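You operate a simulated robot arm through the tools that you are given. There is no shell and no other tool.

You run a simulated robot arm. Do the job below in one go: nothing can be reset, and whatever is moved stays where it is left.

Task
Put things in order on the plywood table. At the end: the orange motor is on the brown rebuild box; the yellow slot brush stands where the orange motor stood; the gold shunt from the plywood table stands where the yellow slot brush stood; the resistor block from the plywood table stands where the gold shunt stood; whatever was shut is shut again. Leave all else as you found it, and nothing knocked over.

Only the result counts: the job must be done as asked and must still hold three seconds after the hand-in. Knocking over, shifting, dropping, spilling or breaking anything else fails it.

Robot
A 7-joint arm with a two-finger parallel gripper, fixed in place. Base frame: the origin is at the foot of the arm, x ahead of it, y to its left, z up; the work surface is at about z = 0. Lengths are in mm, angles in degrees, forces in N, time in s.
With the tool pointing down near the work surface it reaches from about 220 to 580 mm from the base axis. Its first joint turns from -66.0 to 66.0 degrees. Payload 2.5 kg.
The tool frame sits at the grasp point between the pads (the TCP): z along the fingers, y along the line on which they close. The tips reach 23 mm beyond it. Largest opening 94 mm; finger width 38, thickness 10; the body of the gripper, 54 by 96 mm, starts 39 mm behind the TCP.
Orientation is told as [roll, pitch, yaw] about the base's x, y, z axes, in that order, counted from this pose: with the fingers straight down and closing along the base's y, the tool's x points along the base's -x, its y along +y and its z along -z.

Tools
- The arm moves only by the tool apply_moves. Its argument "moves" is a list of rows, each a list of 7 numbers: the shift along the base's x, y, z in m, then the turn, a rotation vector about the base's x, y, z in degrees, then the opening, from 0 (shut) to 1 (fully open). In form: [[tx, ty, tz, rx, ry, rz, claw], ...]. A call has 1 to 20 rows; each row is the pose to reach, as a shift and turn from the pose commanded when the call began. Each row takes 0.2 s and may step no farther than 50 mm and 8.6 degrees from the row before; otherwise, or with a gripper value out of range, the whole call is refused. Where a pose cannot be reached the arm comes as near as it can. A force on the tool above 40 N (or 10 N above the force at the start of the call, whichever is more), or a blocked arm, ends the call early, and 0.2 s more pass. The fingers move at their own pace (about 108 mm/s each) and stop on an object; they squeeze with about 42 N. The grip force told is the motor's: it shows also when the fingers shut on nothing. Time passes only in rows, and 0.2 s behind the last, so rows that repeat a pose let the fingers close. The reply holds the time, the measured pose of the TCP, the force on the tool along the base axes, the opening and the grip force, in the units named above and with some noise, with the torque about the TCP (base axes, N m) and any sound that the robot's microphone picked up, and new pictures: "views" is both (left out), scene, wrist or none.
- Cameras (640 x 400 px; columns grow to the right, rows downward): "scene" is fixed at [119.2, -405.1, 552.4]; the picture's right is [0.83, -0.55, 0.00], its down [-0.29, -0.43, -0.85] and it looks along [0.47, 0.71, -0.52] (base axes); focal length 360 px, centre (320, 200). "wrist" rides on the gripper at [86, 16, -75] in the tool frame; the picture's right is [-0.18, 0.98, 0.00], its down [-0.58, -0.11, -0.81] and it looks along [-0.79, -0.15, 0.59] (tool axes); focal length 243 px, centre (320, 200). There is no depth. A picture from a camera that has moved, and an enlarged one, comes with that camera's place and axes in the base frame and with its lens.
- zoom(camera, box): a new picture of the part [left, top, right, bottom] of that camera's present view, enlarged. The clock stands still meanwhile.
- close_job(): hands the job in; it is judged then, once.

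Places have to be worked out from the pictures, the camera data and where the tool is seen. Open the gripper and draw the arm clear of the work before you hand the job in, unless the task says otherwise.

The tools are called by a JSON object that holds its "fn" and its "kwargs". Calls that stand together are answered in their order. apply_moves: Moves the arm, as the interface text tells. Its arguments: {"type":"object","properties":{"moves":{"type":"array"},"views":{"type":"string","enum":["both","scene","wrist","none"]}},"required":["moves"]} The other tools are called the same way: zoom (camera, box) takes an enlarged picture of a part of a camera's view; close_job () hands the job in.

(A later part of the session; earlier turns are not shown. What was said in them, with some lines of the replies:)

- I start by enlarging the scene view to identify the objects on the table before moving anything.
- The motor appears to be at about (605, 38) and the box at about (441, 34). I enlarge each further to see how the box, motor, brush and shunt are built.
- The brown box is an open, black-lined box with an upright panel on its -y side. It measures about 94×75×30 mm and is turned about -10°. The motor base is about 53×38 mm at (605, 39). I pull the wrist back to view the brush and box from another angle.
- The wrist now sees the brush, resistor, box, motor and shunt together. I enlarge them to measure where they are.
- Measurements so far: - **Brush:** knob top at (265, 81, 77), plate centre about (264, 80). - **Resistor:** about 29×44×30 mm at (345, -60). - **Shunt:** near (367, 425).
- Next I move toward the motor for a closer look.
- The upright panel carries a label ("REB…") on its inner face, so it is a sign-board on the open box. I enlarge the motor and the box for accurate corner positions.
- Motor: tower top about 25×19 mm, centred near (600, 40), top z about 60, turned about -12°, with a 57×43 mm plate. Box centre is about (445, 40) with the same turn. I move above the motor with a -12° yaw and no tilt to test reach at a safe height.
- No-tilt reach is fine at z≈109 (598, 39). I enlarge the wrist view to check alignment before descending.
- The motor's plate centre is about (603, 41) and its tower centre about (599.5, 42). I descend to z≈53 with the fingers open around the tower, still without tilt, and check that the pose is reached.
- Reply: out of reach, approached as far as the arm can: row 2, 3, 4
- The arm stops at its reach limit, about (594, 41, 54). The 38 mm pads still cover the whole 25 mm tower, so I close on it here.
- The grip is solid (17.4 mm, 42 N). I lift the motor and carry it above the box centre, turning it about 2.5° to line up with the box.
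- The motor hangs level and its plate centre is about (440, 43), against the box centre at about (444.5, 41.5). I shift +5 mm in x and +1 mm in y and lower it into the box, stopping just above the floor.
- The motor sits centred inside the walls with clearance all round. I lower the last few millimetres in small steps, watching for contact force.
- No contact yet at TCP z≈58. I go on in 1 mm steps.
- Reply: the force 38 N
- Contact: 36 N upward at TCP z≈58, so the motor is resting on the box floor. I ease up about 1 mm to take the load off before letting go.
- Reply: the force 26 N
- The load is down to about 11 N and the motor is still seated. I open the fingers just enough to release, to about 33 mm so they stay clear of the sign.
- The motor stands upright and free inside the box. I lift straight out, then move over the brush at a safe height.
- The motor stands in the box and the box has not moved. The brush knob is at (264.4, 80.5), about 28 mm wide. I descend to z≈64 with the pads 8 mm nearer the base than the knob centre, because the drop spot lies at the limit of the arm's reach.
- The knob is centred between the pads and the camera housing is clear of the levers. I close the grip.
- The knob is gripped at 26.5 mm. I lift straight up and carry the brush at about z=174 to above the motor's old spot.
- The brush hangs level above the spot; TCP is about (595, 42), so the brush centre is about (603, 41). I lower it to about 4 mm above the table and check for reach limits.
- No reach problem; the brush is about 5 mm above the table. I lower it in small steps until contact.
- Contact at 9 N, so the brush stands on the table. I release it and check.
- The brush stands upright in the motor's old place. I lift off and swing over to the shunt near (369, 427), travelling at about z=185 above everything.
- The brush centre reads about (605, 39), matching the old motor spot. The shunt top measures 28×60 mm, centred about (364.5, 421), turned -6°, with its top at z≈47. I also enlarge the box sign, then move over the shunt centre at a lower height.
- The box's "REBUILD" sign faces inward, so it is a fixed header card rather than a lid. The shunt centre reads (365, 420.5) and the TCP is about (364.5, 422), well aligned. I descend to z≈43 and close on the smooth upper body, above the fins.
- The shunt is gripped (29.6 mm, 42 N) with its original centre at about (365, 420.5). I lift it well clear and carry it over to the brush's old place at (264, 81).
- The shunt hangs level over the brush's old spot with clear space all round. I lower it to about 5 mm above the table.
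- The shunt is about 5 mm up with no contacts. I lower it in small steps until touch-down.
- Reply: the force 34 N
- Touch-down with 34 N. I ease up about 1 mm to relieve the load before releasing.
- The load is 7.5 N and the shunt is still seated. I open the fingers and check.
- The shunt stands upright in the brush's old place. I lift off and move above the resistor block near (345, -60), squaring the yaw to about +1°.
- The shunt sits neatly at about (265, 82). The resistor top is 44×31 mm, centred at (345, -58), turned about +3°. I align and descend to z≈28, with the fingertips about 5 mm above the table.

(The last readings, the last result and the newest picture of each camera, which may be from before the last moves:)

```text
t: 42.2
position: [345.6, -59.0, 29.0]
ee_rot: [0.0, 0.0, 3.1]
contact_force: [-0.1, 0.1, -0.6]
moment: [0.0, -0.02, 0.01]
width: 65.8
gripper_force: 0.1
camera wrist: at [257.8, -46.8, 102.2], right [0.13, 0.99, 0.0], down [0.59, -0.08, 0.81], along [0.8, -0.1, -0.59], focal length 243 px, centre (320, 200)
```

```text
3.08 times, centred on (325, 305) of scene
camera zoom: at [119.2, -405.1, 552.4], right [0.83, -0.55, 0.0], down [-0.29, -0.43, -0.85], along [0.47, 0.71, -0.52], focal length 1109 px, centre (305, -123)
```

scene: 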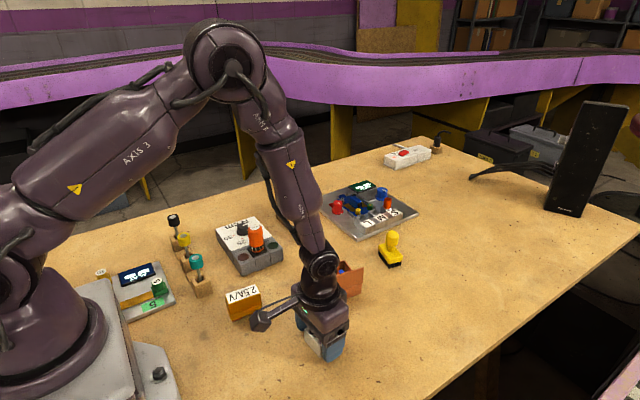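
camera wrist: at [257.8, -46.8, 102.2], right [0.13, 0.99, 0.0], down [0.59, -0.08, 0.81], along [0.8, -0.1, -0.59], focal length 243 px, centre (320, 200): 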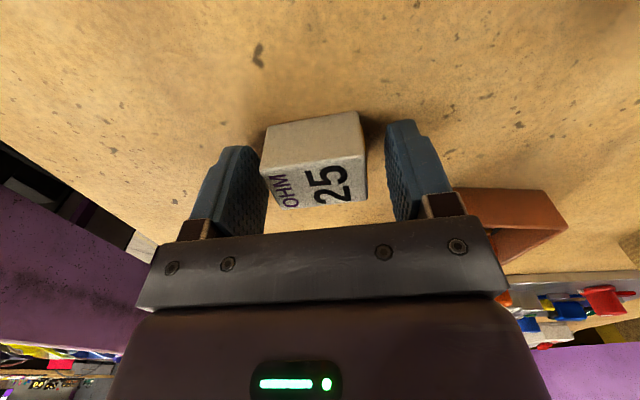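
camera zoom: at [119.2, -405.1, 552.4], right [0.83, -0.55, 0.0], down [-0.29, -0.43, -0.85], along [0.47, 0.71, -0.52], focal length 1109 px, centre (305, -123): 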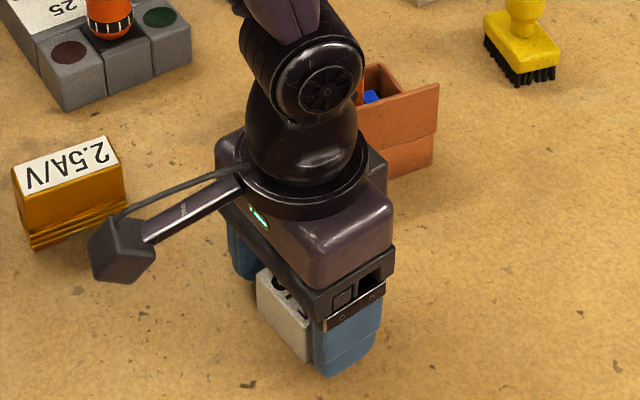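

The block lies between the pads with clearance. I close the grip.

{"fn": "apply_moves", "kwargs": {"moves": [[0, 0, 0, 0, 0, 0, 0.55], [0, 0, 0, 0, 0, 0, 0.45], [0, 0, 0, 0, 0, 0, 0.35], [0, 0, 0, 0, 0, 0, 0.3], [0, 0, 0, 0, 0, 0, 0.3]], "views": "wrist"}}

{"fn": "zoom", "kwargs": {"camera": "wrist", "box": [200, 60, 440, 230]}}

```text
t: 43.4
position: [346.1, -58.5, 27.4]
ee_rot: [0.0, 0.0, 3.2]
contact_force: [-0.3, 0.3, 0.2]
moment: [0.03, -0.01, -0.03]
width: 45.0
gripper_force: 42.2
camera wrist: at [257.7, -46.8, 102.4], right [0.13, 0.99, 0.0], down [0.59, -0.08, 0.81], along [0.8, -0.1, -0.59], focal length 243 px, centre (320, 200)
```

wrist: 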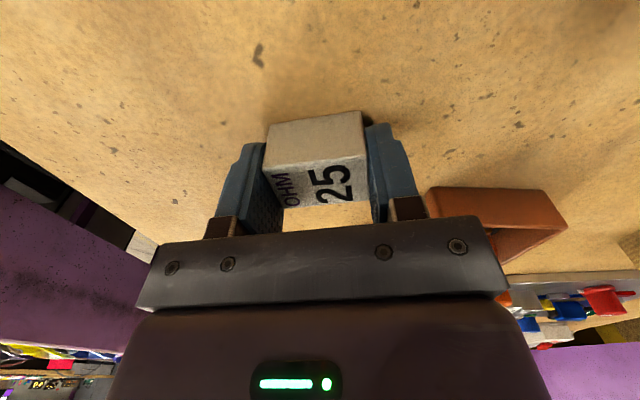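

```text
2.35 times, centred on (320, 145) of wrist
camera zoom: at [257.7, -46.8, 102.4], right [0.13, 0.99, 0.0], down [0.59, -0.08, 0.81], along [0.8, -0.1, -0.59], focal length 571 px, centre (320, 329)
```

zoom: 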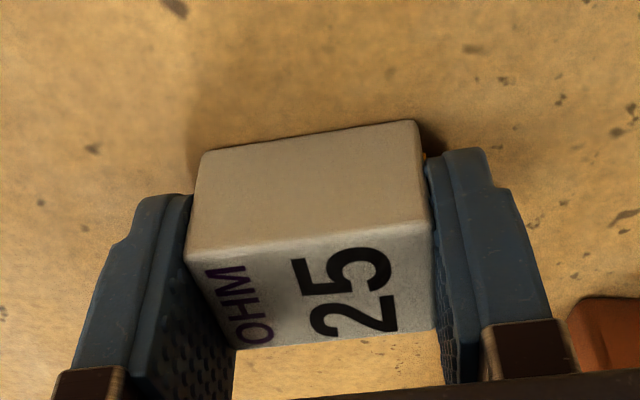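

The resistor is gripped (45 mm, 42 N). I lift it high, to z≈190 so it clears the torque driver, and carry it across to the shunt's old place at (365, 420.5).

{"fn": "apply_moves", "kwargs": {"moves": [[0, 0, 0.03, 0, 0, 0, 0.3], [0, 0, 0.07, 0, 0, 0, 0.3], [0, 0, 0.11, 0, 0, 0, 0.3], [0, 0, 0.15, 0, 0, 0, 0.3], [0.001, 0.03, 0.165, 0, 0, 0, 0.3], [0.003, 0.073, 0.165, 0, 0, 0, 0.3], [0.005, 0.116, 0.165, 0, 0, 0, 0.3], [0.007, 0.159, 0.165, 0, 0, 0, 0.3], [0.009, 0.202, 0.165, 0, 0, 0, 0.3], [0.011, 0.245, 0.165, 0, 0, 0, 0.3], [0.013, 0.288, 0.165, 0, 0, 0, 0.3], [0.015, 0.331, 0.165, 0, 0, 0, 0.3], [0.017, 0.374, 0.165, 0, 0, 0, 0.3], [0.019, 0.417, 0.165, 0, 0, 0, 0.3], [0.02, 0.455, 0.165, 0, 0, 0, 0.3], [0.02, 0.479, 0.165, 0, 0, 0, 0.3], [0.02, 0.479, 0.165, 0, 0, 0, 0.3]], "views": "both"}}

{"fn": "zoom", "kwargs": {"camera": "scene", "box": [160, 120, 340, 260]}}

```text
t: 47.0
position: [364.8, 420.7, 193.4]
ee_rot: [0.0, 0.0, 3.1]
contact_force: [1.4, 0.5, -0.6]
moment: [-0.02, -0.01, 0.01]
width: 45.3
gripper_force: 41.8
camera wrist: at [277.2, 432.3, 266.9], right [0.13, 0.99, 0.0], down [0.59, -0.08, 0.81], along [0.8, -0.1, -0.59], focal length 243 px, centre (320, 200)
```

scene: 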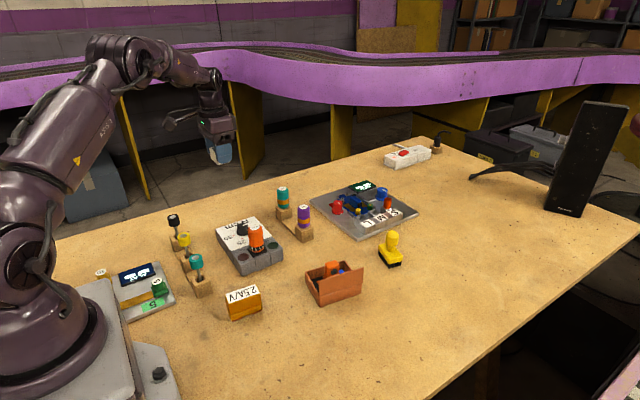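
wrist: 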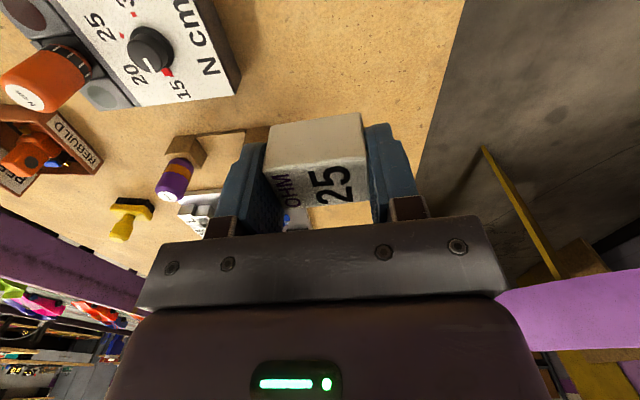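

```text
2.86 times, centred on (250, 190) of scene
camera zoom: at [119.2, -405.1, 552.4], right [0.83, -0.55, 0.0], down [-0.29, -0.43, -0.85], along [0.47, 0.71, -0.52], focal length 1029 px, centre (520, 229)
```

zoom: 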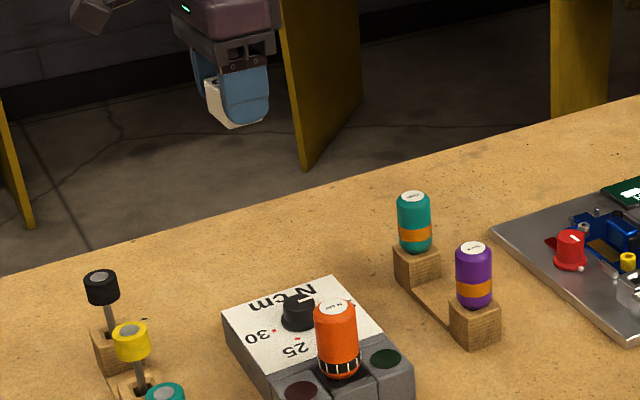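

The block is above the shunt's old spot at (365, 420.5). I lower it to about 5 mm above the table.

{"fn": "apply_moves", "kwargs": {"moves": [[0, 0, -0.04, 0, 0, 0, 0.3], [0, 0, -0.08, 0, 0, 0, 0.3], [0, 0, -0.12, 0, 0, 0, 0.3], [0, 0, -0.145, 0, 0, 0, 0.3], [0, 0, -0.159, 0, 0, 0, 0.3], [0, 0, -0.159, 0, 0, 0, 0.3]], "views": "both"}}

{"fn": "zoom", "kwargs": {"camera": "scene", "box": [180, 150, 300, 240]}}

```text
t: 48.4
position: [366.1, 419.8, 35.2]
ee_rot: [0.0, 0.0, 3.2]
contact_force: [-0.2, 0.9, -0.7]
moment: [-0.02, 0.0, 0.02]
width: 45.0
gripper_force: 42.3
camera wrist: at [278.2, 431.6, 107.9], right [0.13, 0.99, 0.0], down [0.59, -0.08, 0.81], along [0.8, -0.1, -0.59], focal length 243 px, centre (320, 200)
```

scene: 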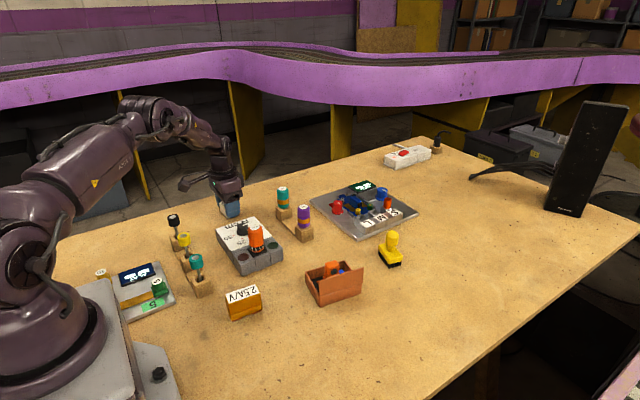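
wrist: 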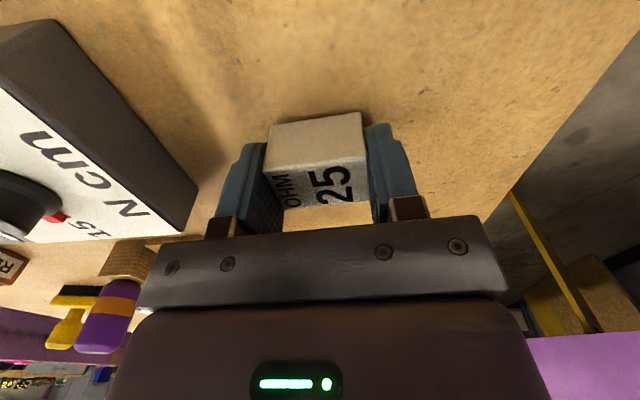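

```text
4.44 times, centred on (240, 195) of scene
camera zoom: at [119.2, -405.1, 552.4], right [0.83, -0.55, 0.0], down [-0.29, -0.43, -0.85], along [0.47, 0.71, -0.52], focal length 1601 px, centre (676, 222)
```

zoom: 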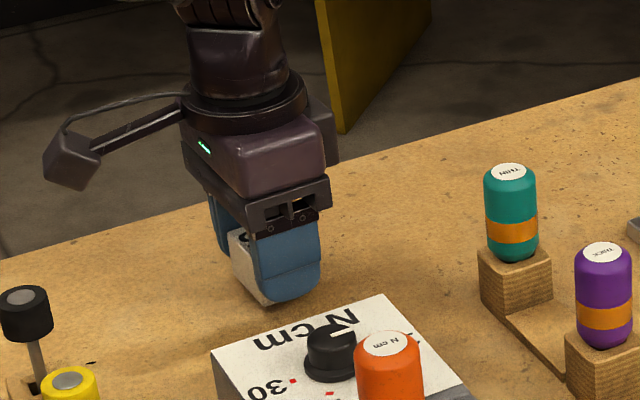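

Now I lower gently in small steps to touch-down.

{"fn": "apply_moves", "kwargs": {"moves": [[0, 0, -0.002, 0, 0, 0, 0.3], [0, 0, -0.004, 0, 0, 0, 0.3], [0, 0, -0.005, 0, 0, 0, 0.3], [0, 0, -0.005, 0, 0, 0, 0.3]], "views": "none"}}

```text
t: 49.4
position: [366.6, 420.2, 29.4]
ee_rot: [0.1, -0.1, 3.3]
contact_force: [0.1, -0.4, -1.0]
moment: [0.03, 0.0, 0.0]
width: 44.9
gripper_force: 42.1
```

{"fn": "apply_moves", "kwargs": {"moves": [[0, 0, -0.001, 0, 0, 0, 0.3], [0, 0, -0.0015, 0, 0, 0, 0.3]], "views": "none"}}

```text
t: 50.0
position: [366.3, 419.9, 28.4]
ee_rot: [0.0, -0.1, 3.2]
contact_force: [-1.2, -2.3, 4.4]
moment: [-0.06, -0.04, -0.02]
width: 45.1
gripper_force: 42.0
```

The block touches the table (4.4 N). I release it and check.

{"fn": "apply_moves", "kwargs": {"moves": [[0, 0, 0, 0, 0, 0, 0.52], [0, 0, 0, 0, 0, 0, 0.6], [0, 0, 0, 0, 0, 0, 0.7], [0, 0, 0, 0, 0, 0, 0.72], [0, 0, 0, 0, 0, 0, 0.72]], "views": "both"}}

{"fn": "zoom", "kwargs": {"camera": "wrist", "box": [200, 60, 440, 230]}}

```text
t: 51.2
position: [365.9, 420.2, 27.9]
ee_rot: [0.1, -0.1, 3.1]
contact_force: [0.2, 0.7, -0.4]
moment: [0.03, -0.05, 0.0]
width: 67.7
gripper_force: 0.1
camera wrist: at [277.7, 432.0, 101.7], right [0.13, 0.99, 0.0], down [0.59, -0.08, 0.81], along [0.8, -0.1, -0.59], focal length 243 px, centre (320, 200)
```

scene: 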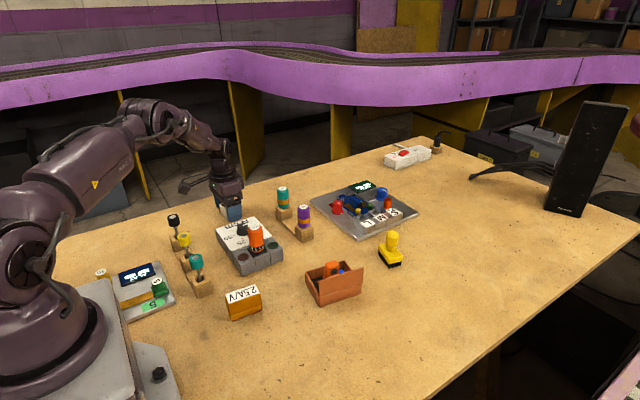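
wrist: 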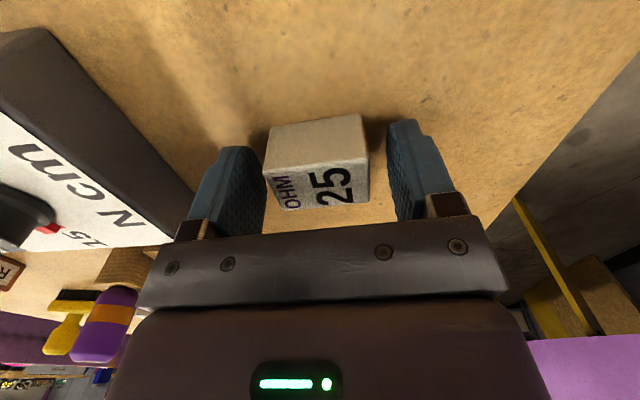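

```text
2.35 times, centred on (320, 145) of wrist
camera zoom: at [277.7, 432.0, 101.7], right [0.13, 0.99, 0.0], down [0.59, -0.08, 0.81], along [0.8, -0.1, -0.59], focal length 571 px, centre (320, 329)
```

zoom: 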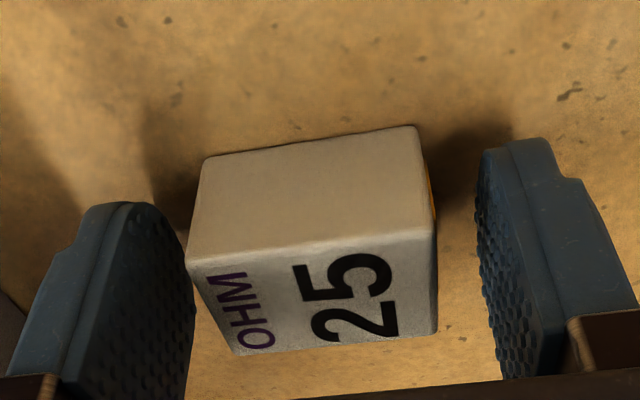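

The resistor stands free at the shunt's old place. I lift straight up and draw the arm well clear, then inspect the whole table.

{"fn": "apply_moves", "kwargs": {"moves": [[0, 0, 0.03, 0, 0, 0, 0.72], [0, 0, 0.07, 0, 0, 0, 0.72], [0, 0, 0.11, 0, 0, 0, 0.72], [0, 0, 0.15, 0, 0, 0, 0.8], [0, 0, 0.19, 0, 0, 0, 1], [0, -0.02, 0.22, 0, 0, 0, 1], [-0.005, -0.06, 0.23, 0, 0, 0, 1], [-0.01, -0.1, 0.24, 0, 0, 0, 1], [-0.02, -0.14, 0.24, 0, 0, 0, 1], [-0.03, -0.18, 0.24, 0, 0, 0, 1], [-0.04, -0.22, 0.24, 0, 0, 0, 1], [-0.06, -0.26, 0.24, 0, 0, -1, 1], [-0.08, -0.3, 0.24, 0, 0, -2, 1], [-0.1, -0.34, 0.24, 0, 0, -3, 1], [-0.1, -0.36, 0.24, 0, 0, -3, 1], [-0.1, -0.36, 0.24, 0, 0, -3, 1]], "views": "both"}}

{"fn": "zoom", "kwargs": {"camera": "scene", "box": [200, 170, 440, 360]}}

{"fn": "zoom", "kwargs": {"camera": "scene", "box": [80, 190, 280, 330]}}

{"fn": "zoom", "kwargs": {"camera": "scene", "box": [280, 120, 480, 280]}}

{"fn": "zoom", "kwargs": {"camera": "wrist", "box": [160, 0, 640, 240]}}

```text
t: 54.6
position: [266.3, 59.2, 267.8]
ee_rot: [0.0, 0.0, 0.2]
contact_force: [0.5, 0.1, 0.8]
moment: [0.0, -0.04, 0.02]
width: 93.8
gripper_force: 0.0
camera wrist: at [179.0, 76.2, 341.8], right [0.18, 0.98, 0.0], down [0.58, -0.11, 0.81], along [0.79, -0.15, -0.59], focal length 243 px, centre (320, 200)
```

scene: 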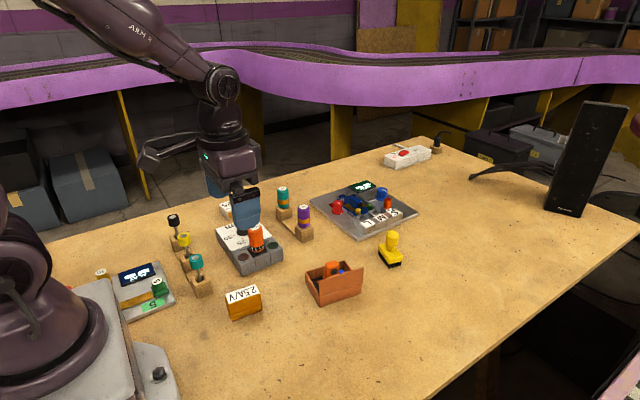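
wrist: 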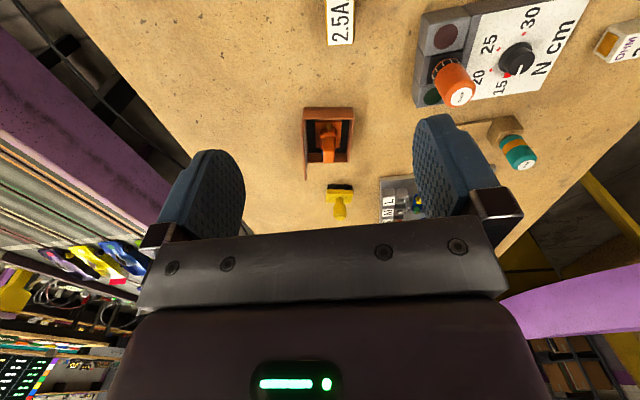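

```text
2.11 times, centred on (320, 265) of scene
camera zoom: at [119.2, -405.1, 552.4], right [0.83, -0.55, 0.0], down [-0.29, -0.43, -0.85], along [0.47, 0.71, -0.52], focal length 758 px, centre (320, 63)
```

zoom: 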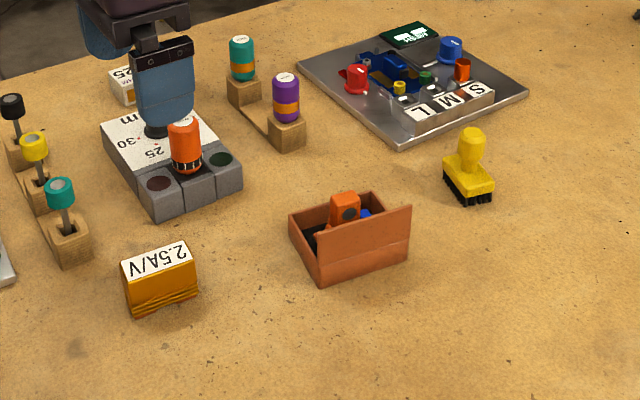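

```text
2.86 times, centred on (180, 260) of scene
camera zoom: at [119.2, -405.1, 552.4], right [0.83, -0.55, 0.0], down [-0.29, -0.43, -0.85], along [0.47, 0.71, -0.52], focal length 1029 px, centre (720, 29)
```

zoom: 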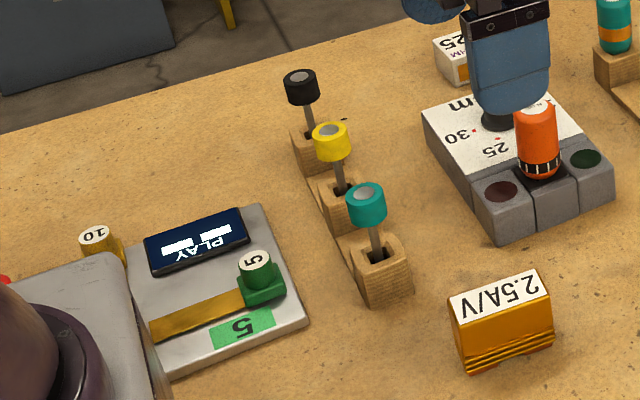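

```text
2.50 times, centred on (380, 200) of scene
camera zoom: at [119.2, -405.1, 552.4], right [0.83, -0.55, 0.0], down [-0.29, -0.43, -0.85], along [0.47, 0.71, -0.52], focal length 901 px, centre (170, 200)
```

zoom: 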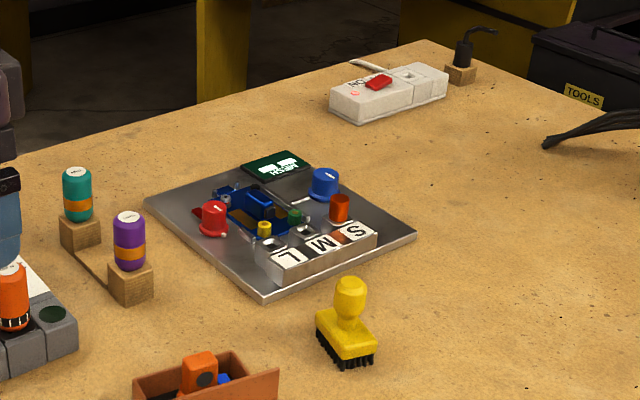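

```text
1.33 times, centred on (400, 120) of wrist
camera zoom: at [179.0, 76.2, 341.8], right [0.18, 0.98, 0.0], down [0.58, -0.11, 0.81], along [0.79, -0.15, -0.59], focal length 324 px, centre (213, 307)
```

zoom: 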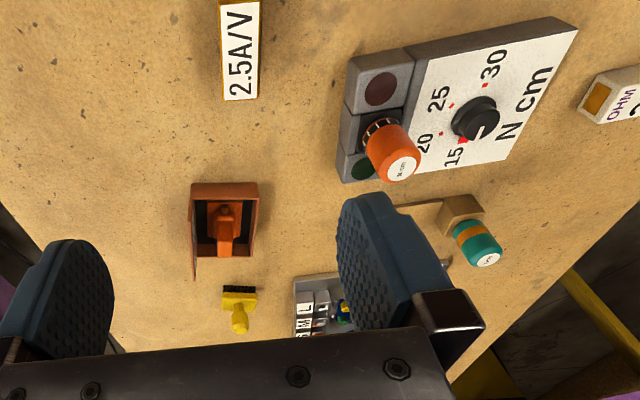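

Everything is in its target place:
- **Motor:** upright in the rebuild box.
- **Brush:** where the motor stood.
- **Shunt:** where the brush stood.
- **Resistor:** where the shunt stood.

Nothing else looks moved, I opened nothing that was shut, the gripper is open, and the arm is clear at z≈268. I hand the job in.

{"fn": "close_job", "kwargs": {}}

```text
The job is handed in.
```

The job is handed in and every item is in place. I don't have the judge's result, only the last pictures before hand-in.

| Item | Where it is now | Measured position, x/y in mm |
|---|---|---|
| Orange motor | Standing upright on the floor of the rebuild box | about (445, 43) |
| Yellow slot brush | Where the motor stood | about (605, 39); the motor was at about (603, 41) |
| Gold shunt | Where the brush stood | about (265, 81); the brush was at (264, 81) |
| Resistor block | Where the shunt stood | about (365, 420.5), the same spot |

- **"On the rebuild box":** the box has no top, and the upright panel looks like a fixed sign rather than a lid. I took "on" to mean resting on the box floor.
- **Shut things:** I opened nothing that was shut, so nothing needed shutting again.
- **Everything else:** nothing else looked moved or knocked over. The gripper was open and the arm clear, at about 268 mm above the table.
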